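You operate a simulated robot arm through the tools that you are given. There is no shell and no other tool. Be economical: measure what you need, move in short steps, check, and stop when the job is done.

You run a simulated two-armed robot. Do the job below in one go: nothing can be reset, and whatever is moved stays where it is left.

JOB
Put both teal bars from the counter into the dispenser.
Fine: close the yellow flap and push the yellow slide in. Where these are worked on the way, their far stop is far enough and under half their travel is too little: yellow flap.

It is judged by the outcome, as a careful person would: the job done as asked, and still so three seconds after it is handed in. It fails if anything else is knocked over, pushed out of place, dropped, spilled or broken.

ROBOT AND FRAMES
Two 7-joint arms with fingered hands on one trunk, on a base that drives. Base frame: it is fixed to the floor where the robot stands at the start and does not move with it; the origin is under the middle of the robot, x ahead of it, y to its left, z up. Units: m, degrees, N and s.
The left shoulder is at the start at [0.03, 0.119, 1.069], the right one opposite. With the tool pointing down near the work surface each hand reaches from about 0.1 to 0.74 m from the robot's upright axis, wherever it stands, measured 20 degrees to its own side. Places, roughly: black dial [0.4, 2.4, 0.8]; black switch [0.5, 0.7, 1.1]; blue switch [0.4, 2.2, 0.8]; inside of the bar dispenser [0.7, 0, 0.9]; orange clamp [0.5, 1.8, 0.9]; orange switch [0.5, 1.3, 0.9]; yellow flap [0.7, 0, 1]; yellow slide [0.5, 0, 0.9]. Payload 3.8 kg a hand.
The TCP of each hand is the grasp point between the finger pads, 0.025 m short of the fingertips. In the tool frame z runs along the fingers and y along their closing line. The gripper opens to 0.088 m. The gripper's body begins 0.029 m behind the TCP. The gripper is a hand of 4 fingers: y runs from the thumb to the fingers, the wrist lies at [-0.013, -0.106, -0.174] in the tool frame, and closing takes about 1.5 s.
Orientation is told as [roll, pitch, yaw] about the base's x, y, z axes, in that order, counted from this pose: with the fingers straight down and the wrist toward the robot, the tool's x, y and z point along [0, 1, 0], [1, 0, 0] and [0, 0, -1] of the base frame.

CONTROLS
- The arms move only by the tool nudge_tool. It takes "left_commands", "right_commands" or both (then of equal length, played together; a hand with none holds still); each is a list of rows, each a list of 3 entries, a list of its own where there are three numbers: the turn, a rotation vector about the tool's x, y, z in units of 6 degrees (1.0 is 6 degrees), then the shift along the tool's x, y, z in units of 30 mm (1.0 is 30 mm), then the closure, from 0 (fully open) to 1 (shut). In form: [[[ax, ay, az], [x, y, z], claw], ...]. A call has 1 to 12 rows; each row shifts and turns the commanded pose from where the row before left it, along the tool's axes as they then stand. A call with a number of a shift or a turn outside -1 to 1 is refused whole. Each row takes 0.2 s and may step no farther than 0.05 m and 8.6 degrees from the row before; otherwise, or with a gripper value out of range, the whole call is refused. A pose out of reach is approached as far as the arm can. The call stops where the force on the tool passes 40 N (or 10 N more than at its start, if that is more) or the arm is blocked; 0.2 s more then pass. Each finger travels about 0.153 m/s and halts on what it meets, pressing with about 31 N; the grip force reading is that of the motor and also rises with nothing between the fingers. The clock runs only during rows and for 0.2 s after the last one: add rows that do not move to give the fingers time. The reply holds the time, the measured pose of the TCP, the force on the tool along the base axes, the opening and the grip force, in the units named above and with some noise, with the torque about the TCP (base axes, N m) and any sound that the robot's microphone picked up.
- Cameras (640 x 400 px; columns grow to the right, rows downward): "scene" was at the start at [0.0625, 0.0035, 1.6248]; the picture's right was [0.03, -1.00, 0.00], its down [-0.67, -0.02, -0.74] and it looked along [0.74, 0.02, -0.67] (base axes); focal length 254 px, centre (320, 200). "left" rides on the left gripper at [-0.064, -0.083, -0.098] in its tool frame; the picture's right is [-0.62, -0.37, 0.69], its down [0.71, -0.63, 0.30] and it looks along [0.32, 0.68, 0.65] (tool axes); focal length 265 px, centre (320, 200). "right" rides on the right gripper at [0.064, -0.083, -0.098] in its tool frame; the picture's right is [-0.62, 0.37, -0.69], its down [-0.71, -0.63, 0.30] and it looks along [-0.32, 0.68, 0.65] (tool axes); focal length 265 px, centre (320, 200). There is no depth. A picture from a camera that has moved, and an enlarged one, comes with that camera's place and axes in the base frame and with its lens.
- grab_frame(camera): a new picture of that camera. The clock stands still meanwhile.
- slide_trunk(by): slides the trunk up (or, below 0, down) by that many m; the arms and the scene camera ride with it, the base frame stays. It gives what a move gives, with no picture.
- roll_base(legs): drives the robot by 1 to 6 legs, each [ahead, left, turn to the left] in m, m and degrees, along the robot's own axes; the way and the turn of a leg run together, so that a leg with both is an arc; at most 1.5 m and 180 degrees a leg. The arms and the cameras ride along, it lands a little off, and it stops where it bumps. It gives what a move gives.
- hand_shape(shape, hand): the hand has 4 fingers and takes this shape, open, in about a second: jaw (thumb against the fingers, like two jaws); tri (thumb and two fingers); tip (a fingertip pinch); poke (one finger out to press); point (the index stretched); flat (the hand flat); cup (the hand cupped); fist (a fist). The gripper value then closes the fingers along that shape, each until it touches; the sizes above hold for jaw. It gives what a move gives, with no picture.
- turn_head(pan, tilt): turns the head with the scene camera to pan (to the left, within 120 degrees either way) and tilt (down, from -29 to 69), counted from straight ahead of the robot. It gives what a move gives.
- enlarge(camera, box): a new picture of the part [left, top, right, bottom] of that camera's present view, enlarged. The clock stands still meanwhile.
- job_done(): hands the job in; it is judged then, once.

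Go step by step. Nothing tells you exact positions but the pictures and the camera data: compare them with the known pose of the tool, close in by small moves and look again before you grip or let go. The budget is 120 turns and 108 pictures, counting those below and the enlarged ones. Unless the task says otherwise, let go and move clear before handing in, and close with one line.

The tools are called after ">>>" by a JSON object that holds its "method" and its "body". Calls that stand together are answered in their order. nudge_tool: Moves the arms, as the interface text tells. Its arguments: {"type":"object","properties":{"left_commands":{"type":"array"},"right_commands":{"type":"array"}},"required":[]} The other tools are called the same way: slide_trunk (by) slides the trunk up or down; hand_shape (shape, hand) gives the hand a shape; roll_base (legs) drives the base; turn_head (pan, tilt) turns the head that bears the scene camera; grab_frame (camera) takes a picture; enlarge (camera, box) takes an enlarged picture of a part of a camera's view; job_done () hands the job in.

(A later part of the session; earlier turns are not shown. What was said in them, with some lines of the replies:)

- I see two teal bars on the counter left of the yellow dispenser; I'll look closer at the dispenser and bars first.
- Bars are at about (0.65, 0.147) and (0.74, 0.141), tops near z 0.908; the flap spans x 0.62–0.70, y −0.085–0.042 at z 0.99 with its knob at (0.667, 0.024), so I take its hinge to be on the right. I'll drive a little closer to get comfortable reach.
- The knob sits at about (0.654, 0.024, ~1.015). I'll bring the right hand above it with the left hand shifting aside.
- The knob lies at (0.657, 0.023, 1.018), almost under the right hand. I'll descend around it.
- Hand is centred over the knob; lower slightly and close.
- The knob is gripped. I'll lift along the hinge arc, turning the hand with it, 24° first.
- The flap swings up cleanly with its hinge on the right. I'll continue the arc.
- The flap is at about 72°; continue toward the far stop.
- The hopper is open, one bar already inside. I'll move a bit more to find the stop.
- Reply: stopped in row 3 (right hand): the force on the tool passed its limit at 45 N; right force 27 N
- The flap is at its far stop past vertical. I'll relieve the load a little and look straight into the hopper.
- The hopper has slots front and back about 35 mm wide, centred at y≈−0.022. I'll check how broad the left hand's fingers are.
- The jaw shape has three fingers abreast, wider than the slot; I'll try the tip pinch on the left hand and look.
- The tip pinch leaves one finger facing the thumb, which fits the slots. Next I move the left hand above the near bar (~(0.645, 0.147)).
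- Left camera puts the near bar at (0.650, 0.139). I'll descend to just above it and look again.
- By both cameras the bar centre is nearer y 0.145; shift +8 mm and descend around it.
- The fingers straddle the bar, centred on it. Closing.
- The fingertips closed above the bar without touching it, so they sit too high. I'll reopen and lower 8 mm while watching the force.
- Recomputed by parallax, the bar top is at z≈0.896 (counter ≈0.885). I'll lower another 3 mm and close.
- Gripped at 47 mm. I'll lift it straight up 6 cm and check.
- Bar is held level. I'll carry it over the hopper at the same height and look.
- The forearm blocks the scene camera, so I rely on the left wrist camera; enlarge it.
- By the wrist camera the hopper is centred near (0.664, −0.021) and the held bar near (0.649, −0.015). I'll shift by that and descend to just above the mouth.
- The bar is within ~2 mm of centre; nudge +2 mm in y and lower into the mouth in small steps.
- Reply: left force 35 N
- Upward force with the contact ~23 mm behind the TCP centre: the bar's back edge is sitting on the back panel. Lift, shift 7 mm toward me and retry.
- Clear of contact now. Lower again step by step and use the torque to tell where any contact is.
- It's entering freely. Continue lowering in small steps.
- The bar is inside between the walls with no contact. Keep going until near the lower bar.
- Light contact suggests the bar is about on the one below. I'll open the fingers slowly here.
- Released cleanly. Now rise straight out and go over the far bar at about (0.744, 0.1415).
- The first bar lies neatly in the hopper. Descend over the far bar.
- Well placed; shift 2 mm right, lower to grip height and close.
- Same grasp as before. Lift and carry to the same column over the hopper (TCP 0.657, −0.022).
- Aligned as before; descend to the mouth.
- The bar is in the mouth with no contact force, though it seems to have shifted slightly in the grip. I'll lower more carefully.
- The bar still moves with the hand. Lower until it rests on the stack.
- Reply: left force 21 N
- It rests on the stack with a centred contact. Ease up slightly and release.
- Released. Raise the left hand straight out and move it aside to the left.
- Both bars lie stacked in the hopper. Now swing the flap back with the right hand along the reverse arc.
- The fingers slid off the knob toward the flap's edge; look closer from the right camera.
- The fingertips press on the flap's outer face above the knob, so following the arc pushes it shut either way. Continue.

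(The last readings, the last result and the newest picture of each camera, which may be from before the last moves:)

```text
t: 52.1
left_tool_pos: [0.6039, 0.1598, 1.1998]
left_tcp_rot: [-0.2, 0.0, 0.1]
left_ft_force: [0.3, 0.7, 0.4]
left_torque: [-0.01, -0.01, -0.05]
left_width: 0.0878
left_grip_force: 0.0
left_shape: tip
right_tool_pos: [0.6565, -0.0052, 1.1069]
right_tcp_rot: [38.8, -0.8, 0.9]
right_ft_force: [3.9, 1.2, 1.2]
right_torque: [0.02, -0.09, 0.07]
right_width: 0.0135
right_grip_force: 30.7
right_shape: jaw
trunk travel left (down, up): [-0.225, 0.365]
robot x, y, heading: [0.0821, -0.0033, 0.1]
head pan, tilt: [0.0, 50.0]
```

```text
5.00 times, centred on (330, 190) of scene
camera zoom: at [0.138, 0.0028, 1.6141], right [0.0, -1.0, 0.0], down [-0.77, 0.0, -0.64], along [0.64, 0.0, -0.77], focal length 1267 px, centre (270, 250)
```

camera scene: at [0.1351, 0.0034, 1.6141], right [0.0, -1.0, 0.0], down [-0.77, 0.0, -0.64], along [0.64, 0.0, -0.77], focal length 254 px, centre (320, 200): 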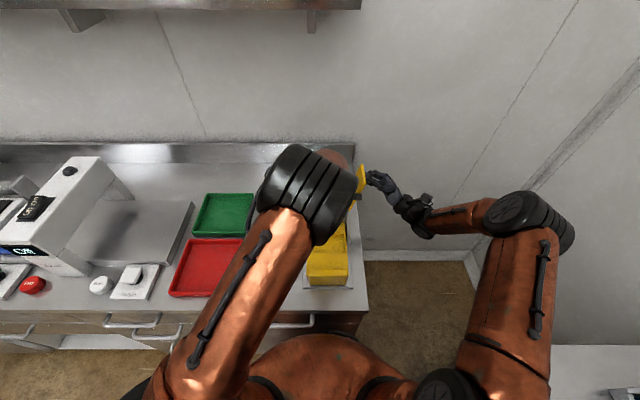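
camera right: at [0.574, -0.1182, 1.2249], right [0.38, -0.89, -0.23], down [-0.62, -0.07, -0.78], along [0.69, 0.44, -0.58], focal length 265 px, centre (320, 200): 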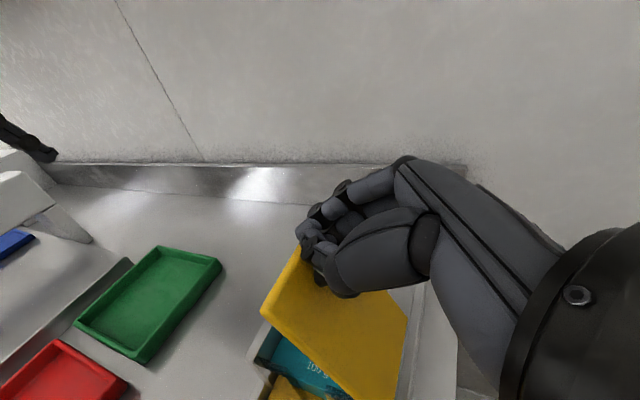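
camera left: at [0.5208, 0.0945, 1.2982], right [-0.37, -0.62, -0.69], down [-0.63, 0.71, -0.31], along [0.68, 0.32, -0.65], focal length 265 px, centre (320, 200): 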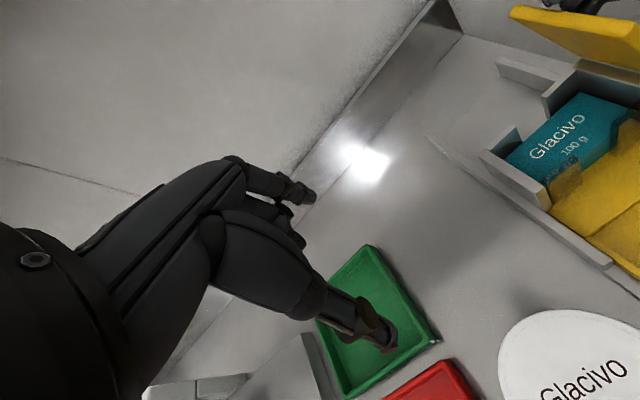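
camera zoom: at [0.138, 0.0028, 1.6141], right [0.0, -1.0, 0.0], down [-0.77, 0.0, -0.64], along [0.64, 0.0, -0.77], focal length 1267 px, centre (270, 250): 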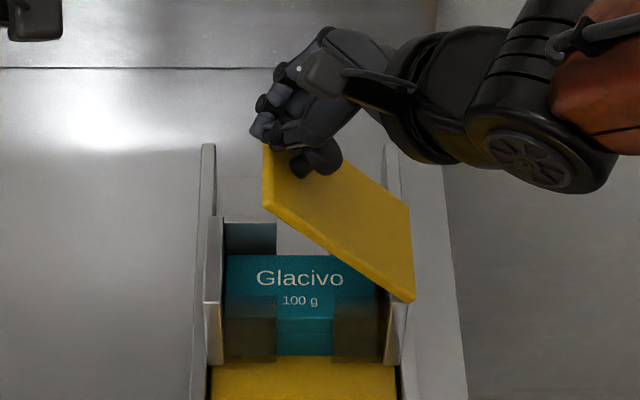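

Flap ~50°. The fingertips are near its edge, so I'll shift the hand inward (toward the hinge) a little before continuing.

>>> {"method": "nudge_tool", "body": {"right_commands": [[[0, 0, 0], [-0.25, 0, -0.1], 1], [[0, 0, 0], [-0.2, 0, 0], 1], [[0, 0, 0], [0, 0, 0], 1]]}}

>>> {"method": "enlarge", "body": {"camera": "scene", "box": [310, 155, 370, 200]}}

>>> {"method": "enlarge", "body": {"camera": "right", "box": [200, 130, 460, 400]}}

```text
t: 52.9
left_tool_pos: [0.6034, 0.1607, 1.1986]
left_tcp_rot: [-0.3, -0.1, 0.1]
left_ft_force: [-1.0, -0.4, -0.2]
left_torque: [0.02, 0.01, 0.03]
left_width: 0.0879
left_grip_force: 0.1
left_shape: tip
right_tool_pos: [0.6563, -0.0152, 1.103]
right_tcp_rot: [39.0, -0.9, 0.9]
right_ft_force: [4.5, 9.8, 11.9]
right_torque: [0.36, -0.22, 0.17]
right_width: 0.0133
right_grip_force: 30.4
right_shape: jaw
trunk travel left (down, up): [-0.225, 0.365]
robot x, y, heading: [0.0786, 0.0029, 0.0]
head pan, tilt: [0.0, 50.0]
```

```text
8.89 times, centred on (340, 178) of scene
camera zoom: at [0.1372, 0.0039, 1.6142], right [0.0, -1.0, 0.0], down [-0.77, 0.0, -0.64], along [0.64, 0.0, -0.77], focal length 2253 px, centre (142, 400)
```

zoom: 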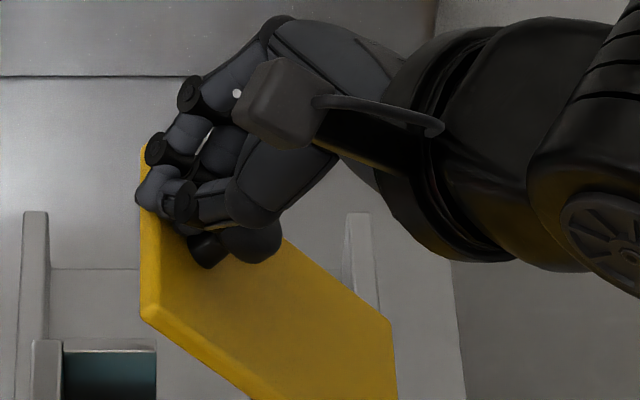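

```text
1.48 times, centred on (330, 265) of right
camera zoom: at [0.5704, -0.0301, 1.2191], right [0.38, -0.91, 0.15], down [-0.61, -0.37, -0.7], along [0.69, 0.17, -0.7], focal length 393 px, centre (305, 104)
```

zoom: 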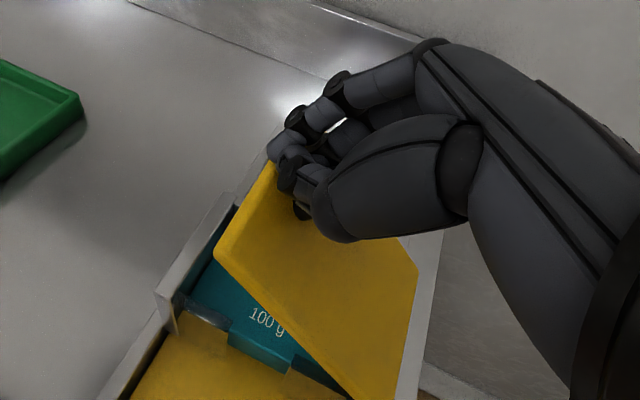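

Fingers rest between knob and edge, pressing the face. Keep pushing along the arc.

>>> {"method": "nudge_tool", "body": {"right_commands": [[[0, -1, 0], [0.2, 0, 0.45], 1], [[0, -1, 0], [0.167, 0, 0.45], 1], [[0, -1, 0], [0.167, 0, 0.45], 1], [[0, -1, 0], [0.167, 0, 0.45], 1], [[0, 0, 0], [0, 0, 0], 1]]}}

>>> {"method": "enlarge", "body": {"camera": "scene", "box": [270, 150, 390, 230]}}

>>> {"method": "enlarge", "body": {"camera": "right", "box": [200, 130, 460, 400]}}

```text
t: 54.1
left_tool_pos: [0.6043, 0.1598, 1.2004]
left_tcp_rot: [-0.2, 0.0, 0.2]
left_ft_force: [0.3, -0.1, 0.7]
left_torque: [0.01, 0.03, 0.01]
left_width: 0.0876
left_grip_force: 0.0
left_shape: tip
right_tool_pos: [0.6556, 0.0259, 1.0641]
right_tcp_rot: [14.9, -0.9, 0.9]
right_ft_force: [5.4, 10.4, 5.2]
right_torque: [0.29, -0.12, 0.2]
right_width: 0.0131
right_grip_force: 31.0
right_shape: jaw
trunk travel left (down, up): [-0.225, 0.365]
robot x, y, heading: [0.0826, -0.0013, 0.0]
head pan, tilt: [0.0, 50.0]
```

```text
5.00 times, centred on (330, 190) of scene
camera zoom: at [0.1379, 0.0033, 1.6141], right [0.0, -1.0, 0.0], down [-0.77, 0.0, -0.64], along [0.64, 0.0, -0.77], focal length 1267 px, centre (270, 250)
```

zoom: 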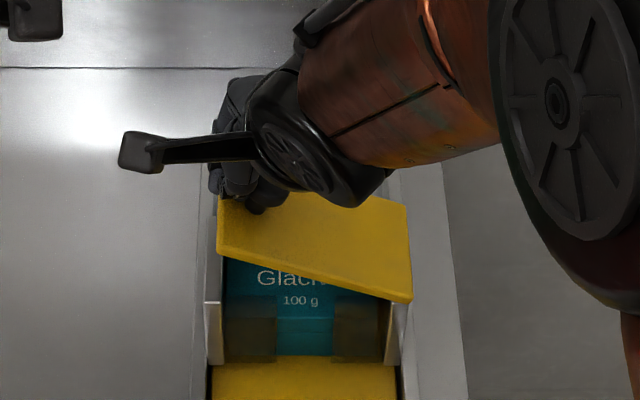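

```text
1.48 times, centred on (330, 265) of right
camera zoom: at [0.5694, 0.0595, 1.1761], right [0.37, -0.77, 0.52], down [-0.61, -0.62, -0.49], along [0.7, -0.13, -0.71], focal length 393 px, centre (305, 104)
```

zoom: 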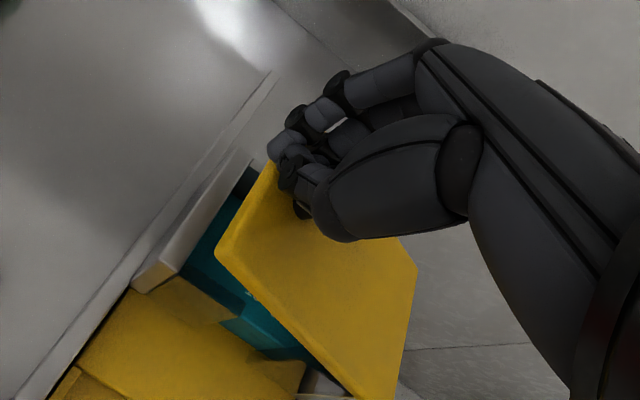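

Flap is at about 25°. Three or four more rows to close it.

>>> {"method": "nudge_tool", "body": {"right_commands": [[[0, -1, 0], [0.16, 0, 0.45], 1], [[0, -1, 0], [0.16, 0, 0.45], 1], [[0, -0.8, 0], [0.1, 0, 0.35], 1], [[0, 0, 0], [0, 0, 0], 1]]}}

>>> {"method": "enlarge", "body": {"camera": "scene", "box": [270, 150, 390, 230]}}

>>> {"method": "enlarge", "body": {"camera": "left", "box": [420, 0, 640, 200]}}

```text
t: 55.1
left_tool_pos: [0.6034, 0.1593, 1.1996]
left_tcp_rot: [-0.1, 0.0, -0.1]
left_ft_force: [0.2, -0.4, -0.1]
left_torque: [0.0, 0.01, 0.03]
left_width: 0.0877
left_grip_force: 0.1
left_shape: tip
right_tool_pos: [0.6559, 0.042, 1.0306]
right_tcp_rot: [-2.0, -0.7, 0.9]
right_ft_force: [1.9, 5.7, -0.5]
right_torque: [0.15, -0.01, 0.16]
right_width: 0.013
right_grip_force: 30.8
right_shape: jaw
trunk travel left (down, up): [-0.225, 0.365]
robot x, y, heading: [0.0811, -0.0022, 0.0]
head pan, tilt: [0.0, 50.0]
```

```text
5.00 times, centred on (330, 190) of scene
camera zoom: at [0.1378, 0.0025, 1.6141], right [0.0, -1.0, 0.0], down [-0.77, 0.0, -0.64], along [0.64, 0.0, -0.77], focal length 1267 px, centre (270, 250)
```

zoom: 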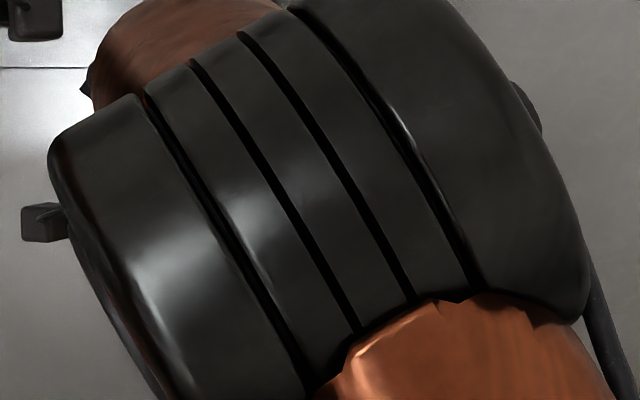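

```text
2.00 times, centred on (530, 100) of left
camera zoom: at [0.5205, 0.0945, 1.2983], right [-0.37, -0.62, -0.69], down [-0.63, 0.71, -0.31], along [0.68, 0.32, -0.65], focal length 531 px, centre (-100, 400)
```

zoom: 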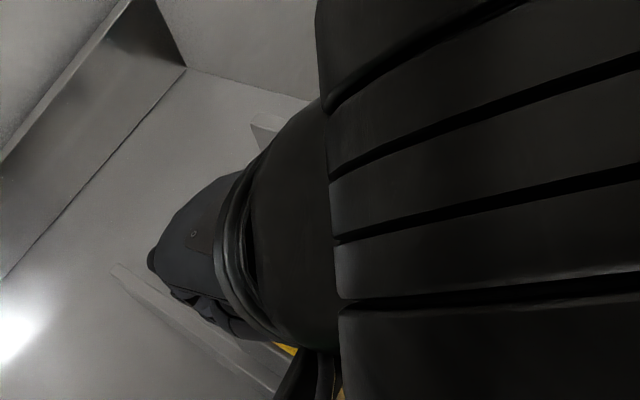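

Views are blocked by the arm; the tips are ~15 mm above the closed level. Push straight down in small steps until it resists.

>>> {"method": "nudge_tool", "body": {"right_commands": [[[0, 0, 0], [-0.05, 0, 0.2], 1], [[0, 0, 0], [-0.05, 0, 0.2], 1], [[0, 0, 0], [0, 0, 0.15], 1]]}}

>>> {"method": "enlarge", "body": {"camera": "right", "box": [160, 130, 460, 400]}}

```text
t: 55.9
left_tool_pos: [0.6027, 0.1625, 1.1991]
left_tcp_rot: [-0.3, -0.1, 0.1]
left_ft_force: [-0.8, -0.6, -0.7]
left_torque: [-0.02, 0.01, 0.01]
left_width: 0.0875
left_grip_force: 0.1
left_shape: tip
right_tool_pos: [0.6578, 0.0421, 1.0161]
right_tcp_rot: [-1.6, -1.1, 1.1]
right_ft_force: [2.1, 17.6, 9.6]
right_torque: [0.31, -0.11, 0.21]
right_width: 0.0132
right_grip_force: 31.0
right_shape: jaw
trunk travel left (down, up): [-0.225, 0.365]
robot x, y, heading: [0.0815, 0.0022, 0.2]
head pan, tilt: [0.0, 50.0]
```

```text
1.48 times, centred on (310, 265) of right
camera zoom: at [0.5705, 0.1077, 1.1119], right [0.37, -0.59, 0.72], down [-0.61, -0.73, -0.29], along [0.7, -0.33, -0.63], focal length 393 px, centre (335, 104)
```

zoom: 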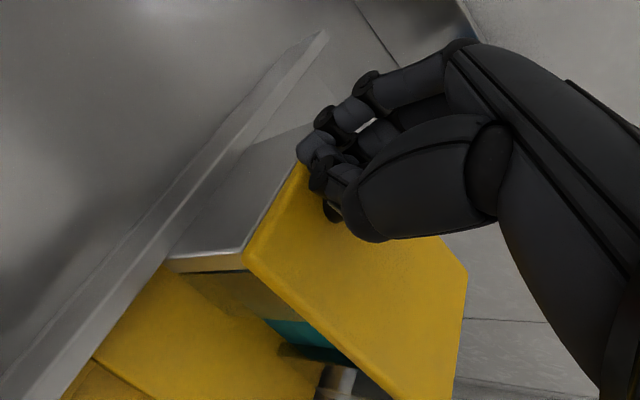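

The flap looks seated. Open the right fingers, then rise clear and swing to the right.

>>> {"method": "nudge_tool", "body": {"right_commands": [[[0, 0, 0], [0.1, 0, -0.1], 1], [[0, 0, 0], [0, 0, 0], 0.5], [[0, 0, 0], [0, 0, 0], 0], [[0, 0, 0], [0, 0, 0], 0], [[0, 0, 0], [0, 0, 0], 0], [[0, 0, 0], [0, 0, -0.5], 0], [[0, 0, 0], [0, 0, -1], 0], [[0, 0, 0], [0, 0, -1], 0], [[0, 0, 0], [0, 0, -1], 0]]}}

>>> {"method": "enlarge", "body": {"camera": "right", "box": [0, 130, 400, 400]}}

```text
t: 57.9
left_tool_pos: [0.604, 0.1592, 1.1997]
left_tcp_rot: [-0.1, -0.1, 0.1]
left_ft_force: [-0.7, -0.4, 0.4]
left_torque: [0.0, -0.02, 0.01]
left_width: 0.0878
left_grip_force: 0.1
left_shape: tip
right_tool_pos: [0.655, 0.0457, 1.1214]
right_tcp_rot: [-1.9, -0.6, 0.9]
right_ft_force: [1.3, 0.2, 0.2]
right_torque: [0.0, 0.0, 0.01]
right_width: 0.0878
right_grip_force: 0.0
right_shape: jaw
trunk travel left (down, up): [-0.225, 0.365]
robot x, y, heading: [0.0814, -0.0028, 0.1]
head pan, tilt: [0.0, 50.0]
```

```text
1.48 times, centred on (200, 265) of right
camera zoom: at [0.5688, 0.1109, 1.2187], right [0.37, -0.59, 0.72], down [-0.62, -0.73, -0.29], along [0.7, -0.34, -0.63], focal length 393 px, centre (498, 104)
```

zoom: 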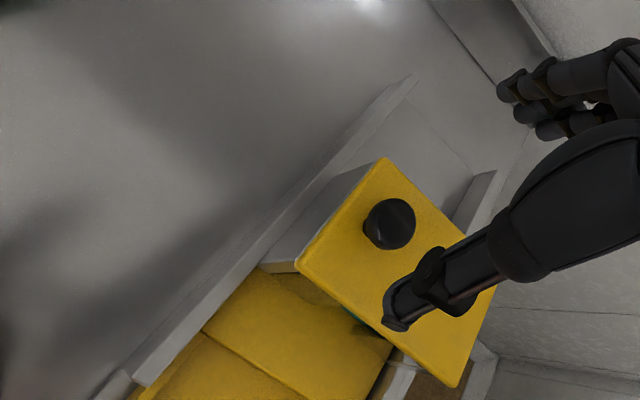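

The flap is fully closed. Pull the right hand back toward me and look at the slide.

>>> {"method": "nudge_tool", "body": {"right_commands": [[[0, 0.33, 0], [-0.8, -1, -0.5], 0], [[0, 0, 0], [-0.8, -1, -0.5], 0], [[0, 0, 0], [-0.8, -1, 0], 0], [[0, 0, 0], [-0.8, -1, 0], 0], [[0, 0, 0], [-0.8, -1, 0], 0], [[0, 0, 0], [-0.8, -1, 0], 0]]}}

>>> {"method": "enlarge", "body": {"camera": "scene", "box": [270, 170, 390, 300]}}

>>> {"method": "grab_frame", "body": {"camera": "left"}}

```text
t: 59.3
left_tool_pos: [0.6015, 0.1572, 1.2004]
left_tcp_rot: [-0.2, -0.1, 0.2]
left_ft_force: [0.2, -1.0, 0.5]
left_torque: [0.05, -0.02, -0.01]
left_width: 0.0876
left_grip_force: 0.0
left_shape: tip
right_tool_pos: [0.4755, -0.1035, 1.1494]
right_tcp_rot: [0.1, -0.8, 0.7]
right_ft_force: [-0.7, -0.9, -0.2]
right_torque: [0.04, 0.02, -0.05]
right_width: 0.0875
right_grip_force: 0.1
right_shape: jaw
trunk travel left (down, up): [-0.225, 0.365]
robot x, y, heading: [0.0813, -0.0017, 0.1]
head pan, tilt: [0.0, 50.0]
```

```text
3.08 times, centred on (330, 235) of scene
camera zoom: at [0.1362, 0.0006, 1.6141], right [0.0, -1.0, 0.0], down [-0.77, 0.0, -0.64], along [0.64, 0.0, -0.77], focal length 780 px, centre (289, 92)
```

zoom: 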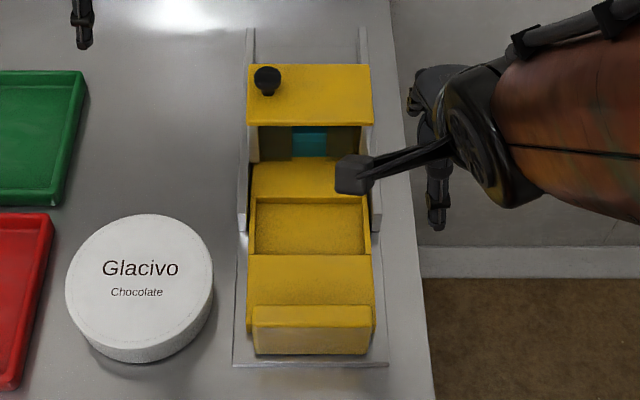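

```text
32 pictures are left
camera left: at [0.5192, 0.0931, 1.2989], right [-0.37, -0.62, -0.69], down [-0.63, 0.71, -0.31], along [0.68, 0.32, -0.65], focal length 265 px, centre (320, 200)
```

left: 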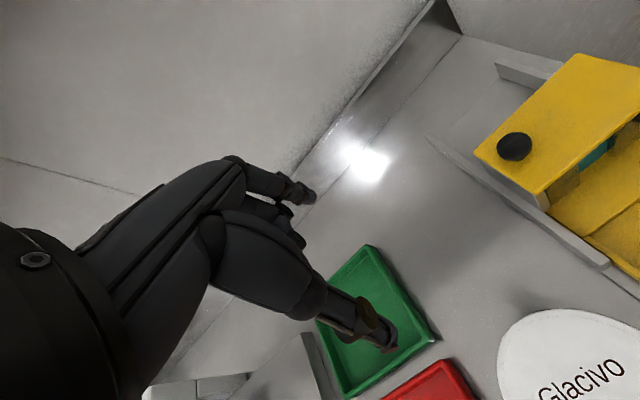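

The slide's handle front is at x≈0.42, y≈−0.02, z 0.90–0.95. I'll bring the right hand, closed, down in front of it at x≈0.36.

>>> {"method": "nudge_tool", "body": {"right_commands": [[[0, 0, 0], [0.7, -0.96, 0], 0.5], [[0, 0, 0], [0.7, -0.96, 0], 1], [[0, 0, 0], [0.7, -0.96, 0], 1], [[0, 0, 0], [0.7, -0.96, 0], 1], [[0, 0, 0], [0, 0, 1], 1], [[0, 0, 0], [0, 0, 1], 1], [[0, 0, 0], [0, 0, 1], 1], [[0, 0, 0], [0, 0, 1], 1], [[0, 0, 0], [0, 0, 1], 1], [[0, 0, 0], [0, 0, 0], 1]]}}

>>> {"method": "grab_frame", "body": {"camera": "right"}}

>>> {"method": "enlarge", "body": {"camera": "scene", "box": [250, 190, 410, 310]}}

```text
t: 60.9
left_tool_pos: [0.6029, 0.1583, 1.1987]
left_tcp_rot: [-0.2, 0.1, 0.0]
left_ft_force: [0.8, -0.1, -0.1]
left_torque: [0.0, 0.01, -0.01]
left_width: 0.0877
left_grip_force: 0.0
left_shape: tip
right_tool_pos: [0.3901, 0.0321, 1.111]
right_tcp_rot: [8.4, 0.4, 1.2]
right_ft_force: [-0.2, 0.3, -0.3]
right_torque: [-0.01, -0.01, 0.03]
right_width: 0.0001
right_grip_force: 31.5
right_shape: jaw
right hand out of reach, approached as far as the arm can: row 3, 4, 5, 6, 7
trunk travel left (down, up): [-0.225, 0.365]
robot x, y, heading: [0.0794, -0.0011, 0.2]
head pan, tilt: [0.0, 50.0]
stopped in row 7 (right hand): the arm was blocked; the commanded pose is now the measured one
```

```text
31 pictures are left
camera right: at [0.3063, 0.0771, 1.2196], right [0.39, -0.71, 0.59], down [-0.62, -0.68, -0.4], along [0.68, -0.21, -0.7], focal length 265 px, centre (320, 200)
```

right: 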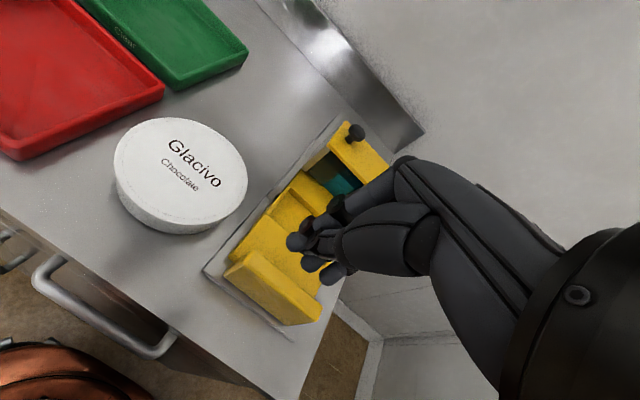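

```text
3.33 times, centred on (330, 250) of scene
camera zoom: at [0.1376, 0.0018, 1.6141], right [0.0, -1.0, 0.0], down [-0.77, 0.0, -0.64], along [0.64, 0.0, -0.77], focal length 845 px, centre (287, 33)
```

zoom: 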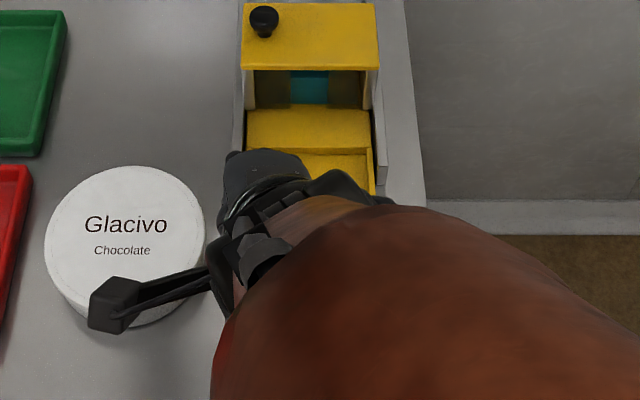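

Too close to my body for the arm to fold there. I'll back the base up 0.15 m.

>>> {"method": "roll_base", "body": {"legs": [[-0.15, 0, 0]]}}

>>> {"method": "turn_head", "body": {"pan": 0, "tilt": 45}}

>>> {"method": "grab_frame", "body": {"camera": "scene"}}

```text
t: 62.3
left_tool_pos: [0.4523, 0.1595, 1.2002]
left_tcp_rot: [-0.1, -0.1, 0.2]
left_ft_force: [-0.3, 0.6, 0.6]
left_torque: [0.0, -0.02, 0.0]
left_width: 0.0878
left_grip_force: 0.0
left_shape: tip
right_tool_pos: [0.2392, 0.0307, 1.1111]
right_tcp_rot: [8.4, 0.3, 1.4]
right_ft_force: [0.6, -0.5, 0.3]
right_torque: [0.0, -0.03, 0.0]
right_width: 0.0
right_grip_force: 30.9
right_shape: jaw
trunk travel left (down, up): [-0.225, 0.365]
robot x, y, heading: [-0.0632, 0.0028, 0.2]
head pan, tilt: [0.0, 50.0]
```

```text
t: 62.9
left_tool_pos: [0.4539, 0.1605, 1.199]
left_tcp_rot: [-0.2, 0.0, 0.3]
left_ft_force: [0.6, 0.4, 0.4]
left_torque: [0.0, 0.04, -0.03]
left_width: 0.0878
left_grip_force: 0.1
left_shape: tip
right_tool_pos: [0.2407, 0.0312, 1.111]
right_tcp_rot: [8.3, 0.4, 1.4]
right_ft_force: [0.1, 0.3, -0.1]
right_torque: [0.03, 0.02, 0.02]
right_width: 0.0001
right_grip_force: 30.9
right_shape: jaw
trunk travel left (down, up): [-0.225, 0.365]
robot x, y, heading: [-0.0658, -0.0003, 0.6]
head pan, tilt: [0.0, 45.0]
```

```text
29 pictures are left
camera scene: at [-0.0075, 0.0015, 1.621], right [0.0, -1.0, 0.0], down [-0.71, 0.0, -0.71], along [0.71, 0.0, -0.71], focal length 254 px, centre (320, 200)
```

scene: 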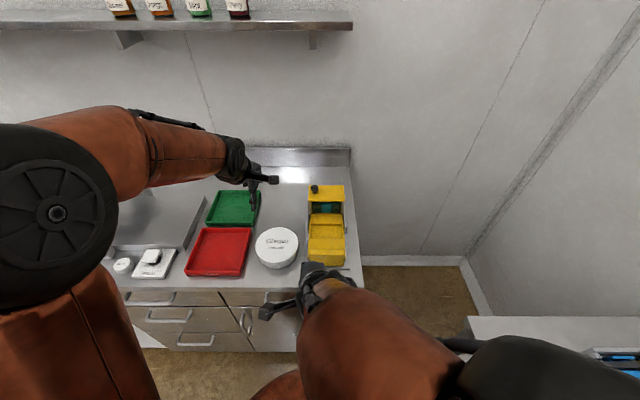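

Now move the right hand forward to x≈0.36, y≈−0.02, square it, and descend in front of the handle.

>>> {"method": "nudge_tool", "body": {"right_commands": [[[0, -0.7, 0], [-0.4, 0.85, 0], 1], [[0, -0.68, 0], [-0.4, 0.85, 0], 1], [[0, 0, 0], [-0.4, 0.85, 0], 1], [[0, 0, 0], [-0.5, 0.85, 0], 1], [[0, 0, 0], [0, 0.5, 0.8], 1], [[0, 0, 0], [0, 0, 1], 1], [[0, 0, 0], [0, 0, 1], 1], [[0, 0, 0], [0, 0, 1], 1], [[0, 0, 0], [0, 0, 0], 1]]}}

>>> {"method": "grab_frame", "body": {"camera": "right"}}

>>> {"method": "enlarge", "body": {"camera": "scene", "box": [250, 170, 410, 290]}}

```text
t: 64.9
left_tool_pos: [0.4549, 0.1595, 1.199]
left_tcp_rot: [0.0, 0.0, 0.2]
left_ft_force: [-0.6, 0.0, -0.3]
left_torque: [-0.01, 0.02, 0.02]
left_width: 0.0879
left_grip_force: 0.0
left_shape: tip
right_tool_pos: [0.3568, -0.0174, 0.9949]
right_tcp_rot: [0.2, 0.3, 1.4]
right_ft_force: [1.0, -0.3, -0.4]
right_torque: [-0.02, 0.03, -0.03]
right_width: 0.0
right_grip_force: 30.6
right_shape: jaw
trunk travel left (down, up): [-0.225, 0.365]
robot x, y, heading: [-0.0696, -0.0002, 0.1]
head pan, tilt: [0.0, 45.0]
```

```text
28 pictures are left
camera right: at [0.2725, 0.0433, 1.0966], right [0.39, -0.61, 0.69], down [-0.61, -0.73, -0.3], along [0.69, -0.31, -0.66], focal length 265 px, centre (320, 200)
```

right: 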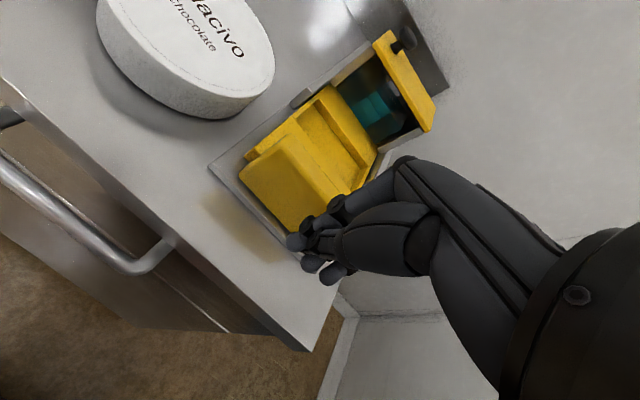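

```text
3.33 times, centred on (330, 230) of scene
camera zoom: at [-0.0078, 0.0014, 1.621], right [0.0, -1.0, 0.0], down [-0.71, 0.0, -0.71], along [0.71, 0.0, -0.71], focal length 845 px, centre (287, 100)
```

zoom: 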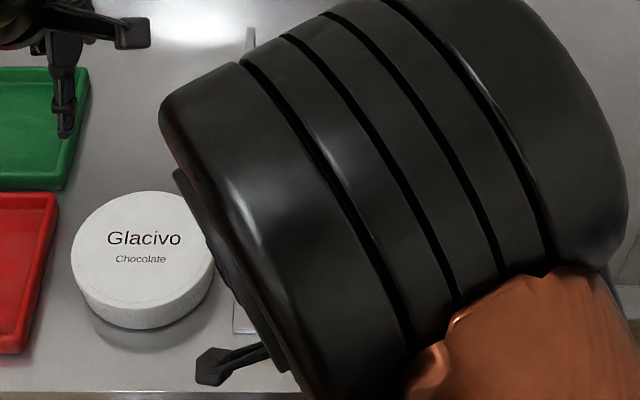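

The handle face is ahead at x≈0.43. Lower 5 cm, then begin pushing forward in small rows.

>>> {"method": "nudge_tool", "body": {"right_commands": [[[0, 0, 0], [-0.05, 0, 0.8], 1], [[0, 0, 0], [0, 0, 0.8], 1], [[0, 0, 0], [0, 0.8, 0.1], 1], [[0, 0, 0], [0, 0.6, 0], 1], [[0, 0, 0], [0, 0.4, 0], 1], [[0, 0, 0], [0, 0, 0], 1]]}}

>>> {"method": "grab_frame", "body": {"camera": "right"}}

```text
t: 66.3
left_tool_pos: [0.4543, 0.1592, 1.1986]
left_tcp_rot: [-0.1, -0.1, 0.2]
left_ft_force: [0.1, -0.4, 0.9]
left_torque: [-0.02, -0.03, 0.01]
left_width: 0.0878
left_grip_force: 0.1
left_shape: tip
right_tool_pos: [0.4123, -0.0147, 0.9431]
right_tcp_rot: [0.2, 0.4, 1.5]
right_ft_force: [0.5, 0.6, 0.0]
right_torque: [-0.01, -0.03, 0.02]
right_width: 0.0
right_grip_force: 30.7
right_shape: jaw
trunk travel left (down, up): [-0.225, 0.365]
robot x, y, heading: [-0.0617, 0.0025, 0.3]
head pan, tilt: [0.0, 45.0]
```

```text
26 pictures are left
camera right: at [0.3277, 0.0471, 1.0437], right [0.39, -0.61, 0.69], down [-0.61, -0.73, -0.3], along [0.69, -0.31, -0.66], focal length 265 px, centre (320, 200)
```

right: 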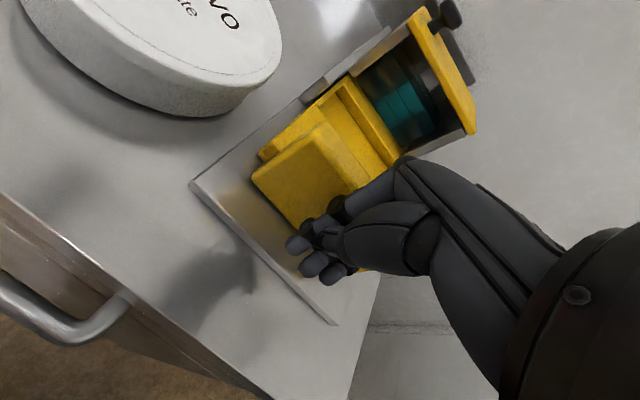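

Close to the handle. Push on forward.

>>> {"method": "nudge_tool", "body": {"right_commands": [[[0, 0, 0], [-0.15, 0.4, 0], 1], [[0, 0, 0], [0, 0.4, 0], 1], [[0, 0, 0], [0, 0.4, 0], 1], [[0, 0, 0], [0, 0.4, 0], 1], [[0, 0, 0], [0, 0.4, 0], 1]]}}

>>> {"method": "grab_frame", "body": {"camera": "right"}}

```text
t: 67.5
left_tool_pos: [0.454, 0.16, 1.1988]
left_tcp_rot: [-0.2, 0.0, 0.2]
left_ft_force: [-0.1, 0.2, 0.0]
left_torque: [0.02, 0.0, 0.0]
left_width: 0.0876
left_grip_force: 0.1
left_shape: tip
right_tool_pos: [0.4716, -0.0208, 0.9429]
right_tcp_rot: [0.2, 0.4, 1.4]
right_ft_force: [-2.1, -0.6, -0.3]
right_torque: [0.0, -0.04, -0.02]
right_width: 0.0
right_grip_force: 31.0
right_shape: jaw
trunk travel left (down, up): [-0.225, 0.365]
robot x, y, heading: [-0.0674, 0.0014, 0.3]
head pan, tilt: [0.0, 45.0]
```

```text
25 pictures are left
camera right: at [0.3879, 0.0413, 1.0431], right [0.39, -0.61, 0.69], down [-0.61, -0.73, -0.3], along [0.69, -0.31, -0.66], focal length 265 px, centre (320, 200)
```

right: 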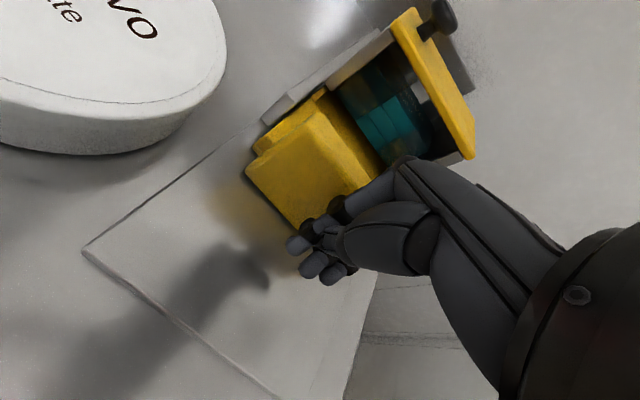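

The slide is moving in with light force. Continue.

>>> {"method": "nudge_tool", "body": {"right_commands": [[[0, 0, 0], [0, 0.4, 0], 1], [[0, 0, 0], [0, 0.4, 0], 1], [[0, 0, 0], [0, 0.4, 0], 1], [[0, 0, 0], [0, 0.4, 0], 1]]}}

>>> {"method": "grab_frame", "body": {"camera": "right"}}

```text
t: 68.5
left_tool_pos: [0.4485, 0.1576, 1.2019]
left_tcp_rot: [-0.1, -0.3, 0.0]
left_ft_force: [0.8, 0.7, 0.6]
left_torque: [-0.03, -0.01, 0.03]
left_width: 0.0874
left_grip_force: 0.0
left_shape: tip
right_tool_pos: [0.5054, -0.0196, 0.941]
right_tcp_rot: [-0.1, 1.5, 1.5]
right_ft_force: [-30.8, -3.0, 19.9]
right_torque: [-0.16, -1.15, -0.43]
right_width: 0.0
right_grip_force: 30.9
right_shape: jaw
trunk travel left (down, up): [-0.225, 0.365]
robot x, y, heading: [-0.0704, -0.0012, 0.3]
head pan, tilt: [0.0, 45.0]
stopped in row 4 (right hand): the force on the tool passed its limit at 48 N (the readings are from after the stop); the commanded pose is now the measured one
```

```text
24 pictures are left
camera right: at [0.4231, 0.0421, 1.0431], right [0.4, -0.61, 0.68], down [-0.62, -0.73, -0.29], along [0.67, -0.31, -0.67], focal length 265 px, centre (320, 200)
```

right: 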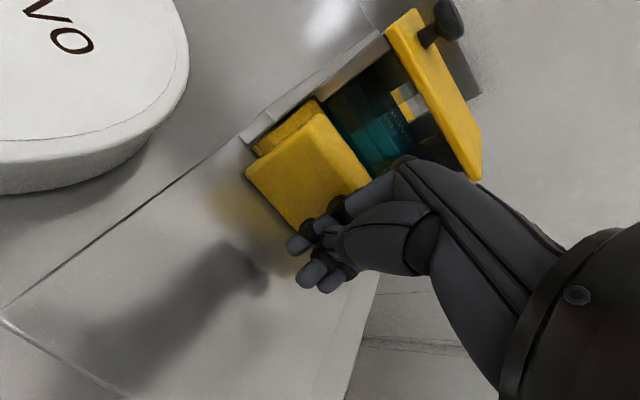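

It stopped at 48 N after about 11 cm of slide travel. I'll back the hand off and check whether the slide is fully home.

>>> {"method": "nudge_tool", "body": {"right_commands": [[[0, 0, 0], [0, -0.6, 0], 1], [[0, 0, 0], [0, -1, -0.3], 1], [[0, 0, 0], [0, -1, -1], 1], [[0, 0, 0], [-1, 0, -1], 1], [[0, 0, 0], [-1, 0, -1], 1], [[0, 0, 0], [-1, 0, -1], 1], [[0, 0, 0], [-1, 0, -1], 1], [[0, 0, 0], [-1, 0, -1], 1], [[0, 0, 0], [-1, 0, 0], 1]]}}

>>> {"method": "enlarge", "body": {"camera": "scene", "box": [270, 170, 390, 290]}}

>>> {"method": "grab_frame", "body": {"camera": "right"}}

```text
t: 70.5
left_tool_pos: [0.4534, 0.1586, 1.1994]
left_tcp_rot: [0.0, 0.1, 0.2]
left_ft_force: [-0.3, -0.2, 0.1]
left_torque: [0.01, 0.0, 0.01]
left_width: 0.0877
left_grip_force: 0.1
left_shape: tip
right_tool_pos: [0.4444, -0.2027, 1.1287]
right_tcp_rot: [-0.1, 1.6, 1.5]
right_ft_force: [0.9, -0.1, 0.7]
right_torque: [0.04, 0.03, 0.0]
right_width: 0.0001
right_grip_force: 30.7
right_shape: jaw
trunk travel left (down, up): [-0.225, 0.365]
robot x, y, heading: [-0.0678, 0.0016, 0.1]
head pan, tilt: [0.0, 45.0]
```

```text
3.33 times, centred on (330, 230) of scene
camera zoom: at [-0.0075, 0.0, 1.6209], right [0.0, -1.0, 0.0], down [-0.71, 0.0, -0.71], along [0.71, 0.0, -0.71], focal length 845 px, centre (287, 100)
```

zoom: 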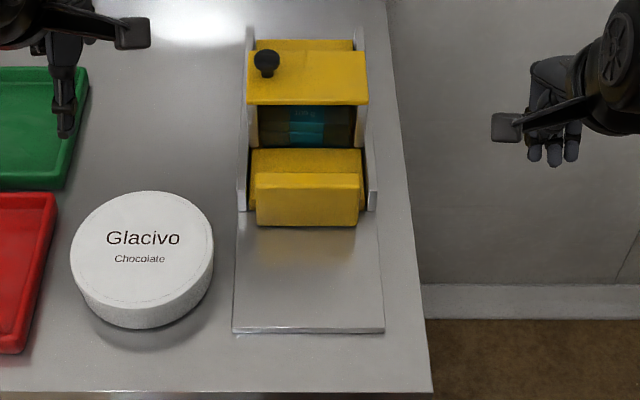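

```text
22 pictures are left
camera right: at [0.3617, -0.1413, 1.2311], right [0.4, -0.61, 0.68], down [-0.62, -0.73, -0.29], along [0.67, -0.31, -0.67], focal length 265 px, centre (320, 200)
```

right: 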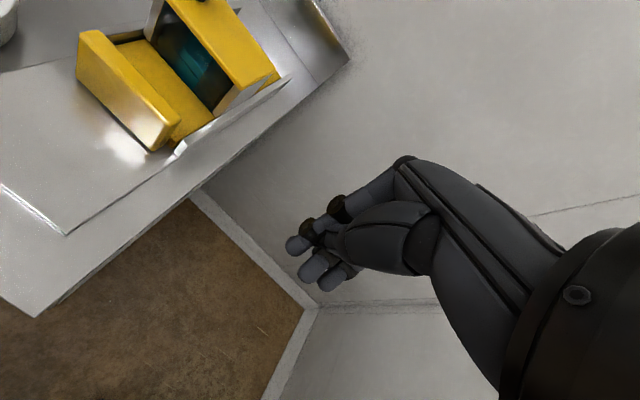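

The slide is in, its tail now showing behind the hopper. Zoom in to verify it's at the stop and the bars sit well.

>>> {"method": "enlarge", "body": {"camera": "scene", "box": [305, 175, 365, 240]}}

>>> {"method": "enlarge", "body": {"camera": "right", "box": [60, 0, 300, 170]}}

```text
6.15 times, centred on (335, 208) of scene
camera zoom: at [-0.0075, 0.0, 1.6209], right [0.0, -1.0, 0.0], down [-0.71, 0.0, -0.71], along [0.71, 0.0, -0.71], focal length 1560 px, centre (228, 154)
```

zoom: 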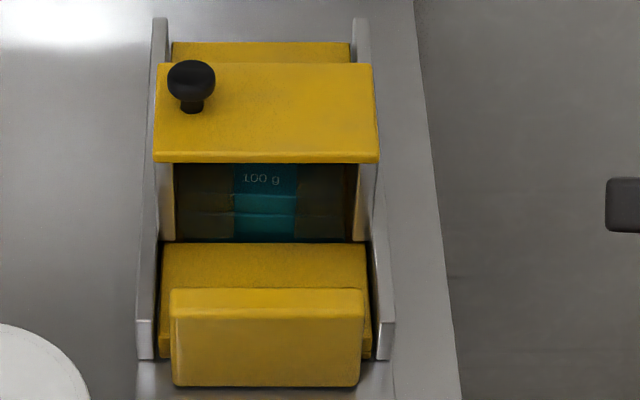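

```text
2.35 times, centred on (180, 85) of right
camera zoom: at [0.3617, -0.1413, 1.2311], right [0.4, -0.61, 0.68], down [-0.62, -0.73, -0.29], along [0.67, -0.31, -0.67], focal length 624 px, centre (649, 471)
```

zoom: 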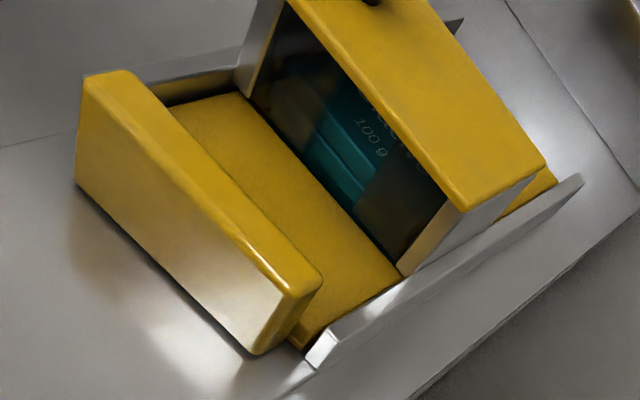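

One bar appears to have dropped into the slide's pocket and two rest above, so it looks home. I'll make one confirming push.

>>> {"method": "nudge_tool", "body": {"right_commands": [[[0, 0, 0], [1, -0.2, 0], 1], [[0, 0, 0], [1, -0.2, 1], 1], [[0, 0, 0], [1, 0, 1], 1], [[0, 0, 0], [1, 0, 1], 1], [[0, 0, 0], [1, 0, 1], 1], [[0, 0, 0], [1, 0, 1], 1], [[0, 0, 0], [0.05, 0, 1], 1], [[0, 0, 0], [0, 0, 0.3], 1], [[0, 0, 0], [0, 0, 0], 1]]}}

>>> {"method": "nudge_tool", "body": {"right_commands": [[[0, 0, 0], [0, 0.8, 0], 1], [[0, 0, 0], [0, 0.6, 0], 1], [[0, 0, 0], [0, 0.3, 0], 1], [[0, 0, 0], [0, 0.3, 0], 1], [[0, 0, 0], [0, 0.3, 0], 1], [[0, 0, 0], [0, 0.2, 0], 1], [[0, 0, 0], [0, 0.2, 0], 1]]}}

>>> {"method": "grab_frame", "body": {"camera": "right"}}

```text
t: 72.5
left_tool_pos: [0.4546, 0.1609, 1.2002]
left_tcp_rot: [-0.1, 0.0, 0.2]
left_ft_force: [0.4, -1.0, -0.6]
left_torque: [0.01, 0.0, 0.0]
left_width: 0.0878
left_grip_force: 0.0
left_shape: tip
right_tool_pos: [0.423, -0.0191, 0.9411]
right_tcp_rot: [0.0, 1.3, 1.4]
right_ft_force: [-0.6, 0.3, -0.5]
right_torque: [0.01, -0.03, -0.01]
right_width: 0.0
right_grip_force: 31.3
right_shape: jaw
trunk travel left (down, up): [-0.225, 0.365]
robot x, y, heading: [-0.0706, 0.002, 0.3]
head pan, tilt: [0.0, 45.0]
```

```text
t: 74.1
left_tool_pos: [0.4521, 0.1589, 1.201]
left_tcp_rot: [-0.1, 0.0, 0.2]
left_ft_force: [0.7, 0.9, 0.3]
left_torque: [-0.02, -0.01, 0.01]
left_width: 0.0879
left_grip_force: 0.0
left_shape: tip
right_tool_pos: [0.502, -0.0166, 0.938]
right_tcp_rot: [0.0, 1.5, 1.6]
right_ft_force: [-4.8, 0.1, 0.8]
right_torque: [-0.01, -0.14, -0.06]
right_width: 0.0001
right_grip_force: 31.1
right_shape: jaw
trunk travel left (down, up): [-0.225, 0.365]
robot x, y, heading: [-0.0704, 0.0001, 0.4]
head pan, tilt: [0.0, 45.0]
```

```text
19 pictures are left
camera right: at [0.4194, 0.0434, 1.0393], right [0.4, -0.61, 0.68], down [-0.62, -0.73, -0.29], along [0.67, -0.31, -0.67], focal length 265 px, centre (320, 200)
```

right: 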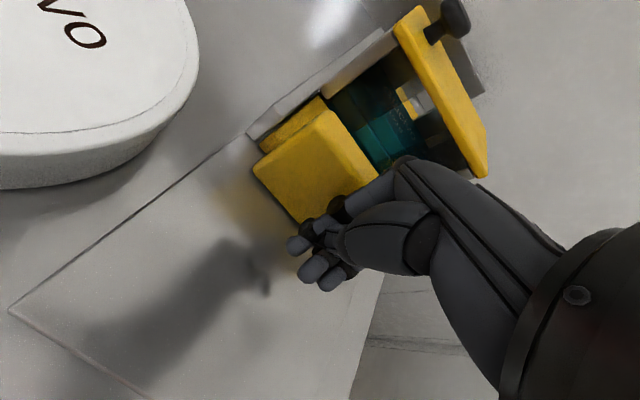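

Contact is just made; press a bit more to confirm the stop.

>>> {"method": "nudge_tool", "body": {"right_commands": [[[0, 0, 0], [0, 0.15, 0], 1], [[0, 0, 0], [0, 0.15, 0], 1], [[0, 0, 0], [0, 0.15, 0], 1], [[0, 0, 0], [0, 0.15, 0], 1]]}}

```text
t: 74.8
left_tool_pos: [0.4468, 0.1575, 1.2019]
left_tcp_rot: [-0.1, -0.4, 0.1]
left_ft_force: [0.5, -0.2, 0.2]
left_torque: [0.02, 0.01, -0.01]
left_width: 0.0875
left_grip_force: 0.1
left_shape: tip
right_tool_pos: [0.5047, -0.0182, 0.9382]
right_tcp_rot: [0.0, 2.1, 1.5]
right_ft_force: [-27.0, -2.7, 18.0]
right_torque: [-0.11, -1.14, -0.34]
right_width: 0.0
right_grip_force: 31.1
right_shape: jaw
trunk travel left (down, up): [-0.225, 0.365]
robot x, y, heading: [-0.0745, 0.0032, 0.2]
head pan, tilt: [0.0, 45.0]
stopped in row 3 (right hand): the force on the tool passed its limit at 43 N (the readings are from after the stop); the commanded pose is now the measured one
```

It is at a hard stop, in exactly the same place. Withdraw the right hand and take a last look.

>>> {"method": "nudge_tool", "body": {"right_commands": [[[0, 0, 0], [0, -0.6, 0], 1], [[0, 0, 0], [0, -1, -0.3], 1], [[0, 0, 0], [0, -1, -1], 1], [[0, 0, 0], [-1, 0, -1], 1], [[0, 0, 0], [-1, 0, -1], 1], [[0, 0, 0], [-1, 0, -1], 1], [[0, 0, 0], [-1, 0, -1], 1], [[0, 0, 0], [-1, 0, -1], 0.5], [[0, 0, 0], [-1, 0, 0], 0]]}}

>>> {"method": "grab_frame", "body": {"camera": "scene"}}

>>> {"method": "enlarge", "body": {"camera": "scene", "box": [305, 175, 365, 240]}}

```text
t: 76.8
left_tool_pos: [0.453, 0.158, 1.1999]
left_tcp_rot: [0.0, 0.0, 0.0]
left_ft_force: [0.5, 0.1, 0.5]
left_torque: [0.02, -0.01, 0.02]
left_width: 0.0876
left_grip_force: 0.1
left_shape: tip
right_tool_pos: [0.4462, -0.1988, 1.1254]
right_tcp_rot: [-0.1, 2.3, 1.5]
right_ft_force: [0.9, 0.4, 0.2]
right_torque: [0.0, -0.01, 0.0]
right_width: 0.0878
right_grip_force: 0.1
right_shape: jaw
trunk travel left (down, up): [-0.225, 0.365]
robot x, y, heading: [-0.0679, 0.0004, 0.2]
head pan, tilt: [0.0, 45.0]
```

```text
18 pictures are left
camera scene: at [-0.0079, -0.0002, 1.6209], right [0.0, -1.0, 0.0], down [-0.71, 0.0, -0.71], along [0.71, 0.0, -0.71], focal length 254 px, centre (320, 200)
```

scene: 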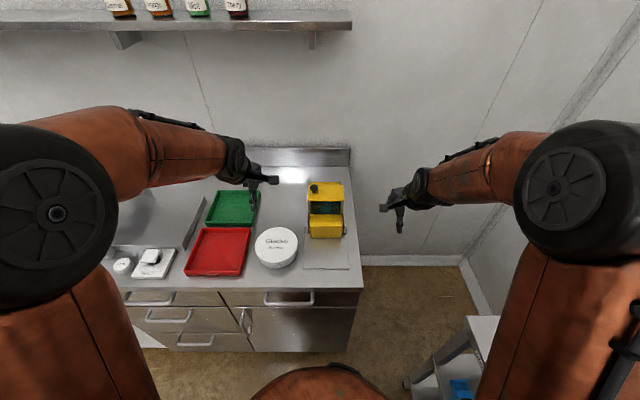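

```text
6.15 times, centred on (335, 208) of scene
camera zoom: at [-0.0079, -0.0002, 1.6209], right [0.0, -1.0, 0.0], down [-0.71, 0.0, -0.71], along [0.71, 0.0, -0.71], focal length 1560 px, centre (228, 154)
```

zoom: 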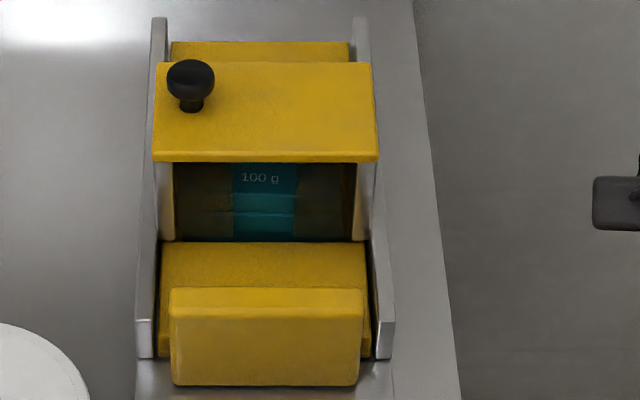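

Both bars are in the dispenser, the flap is shut, the slide is at its inner stop, and both hands are clear with nothing else disturbed. Handing in.

>>> {"method": "job_done", "body": {}}

```text
The job is handed in.
```

Both teal bars are in the dispenser, with the yellow flap closed and the yellow slide pushed in to its stop. The job is handed in.
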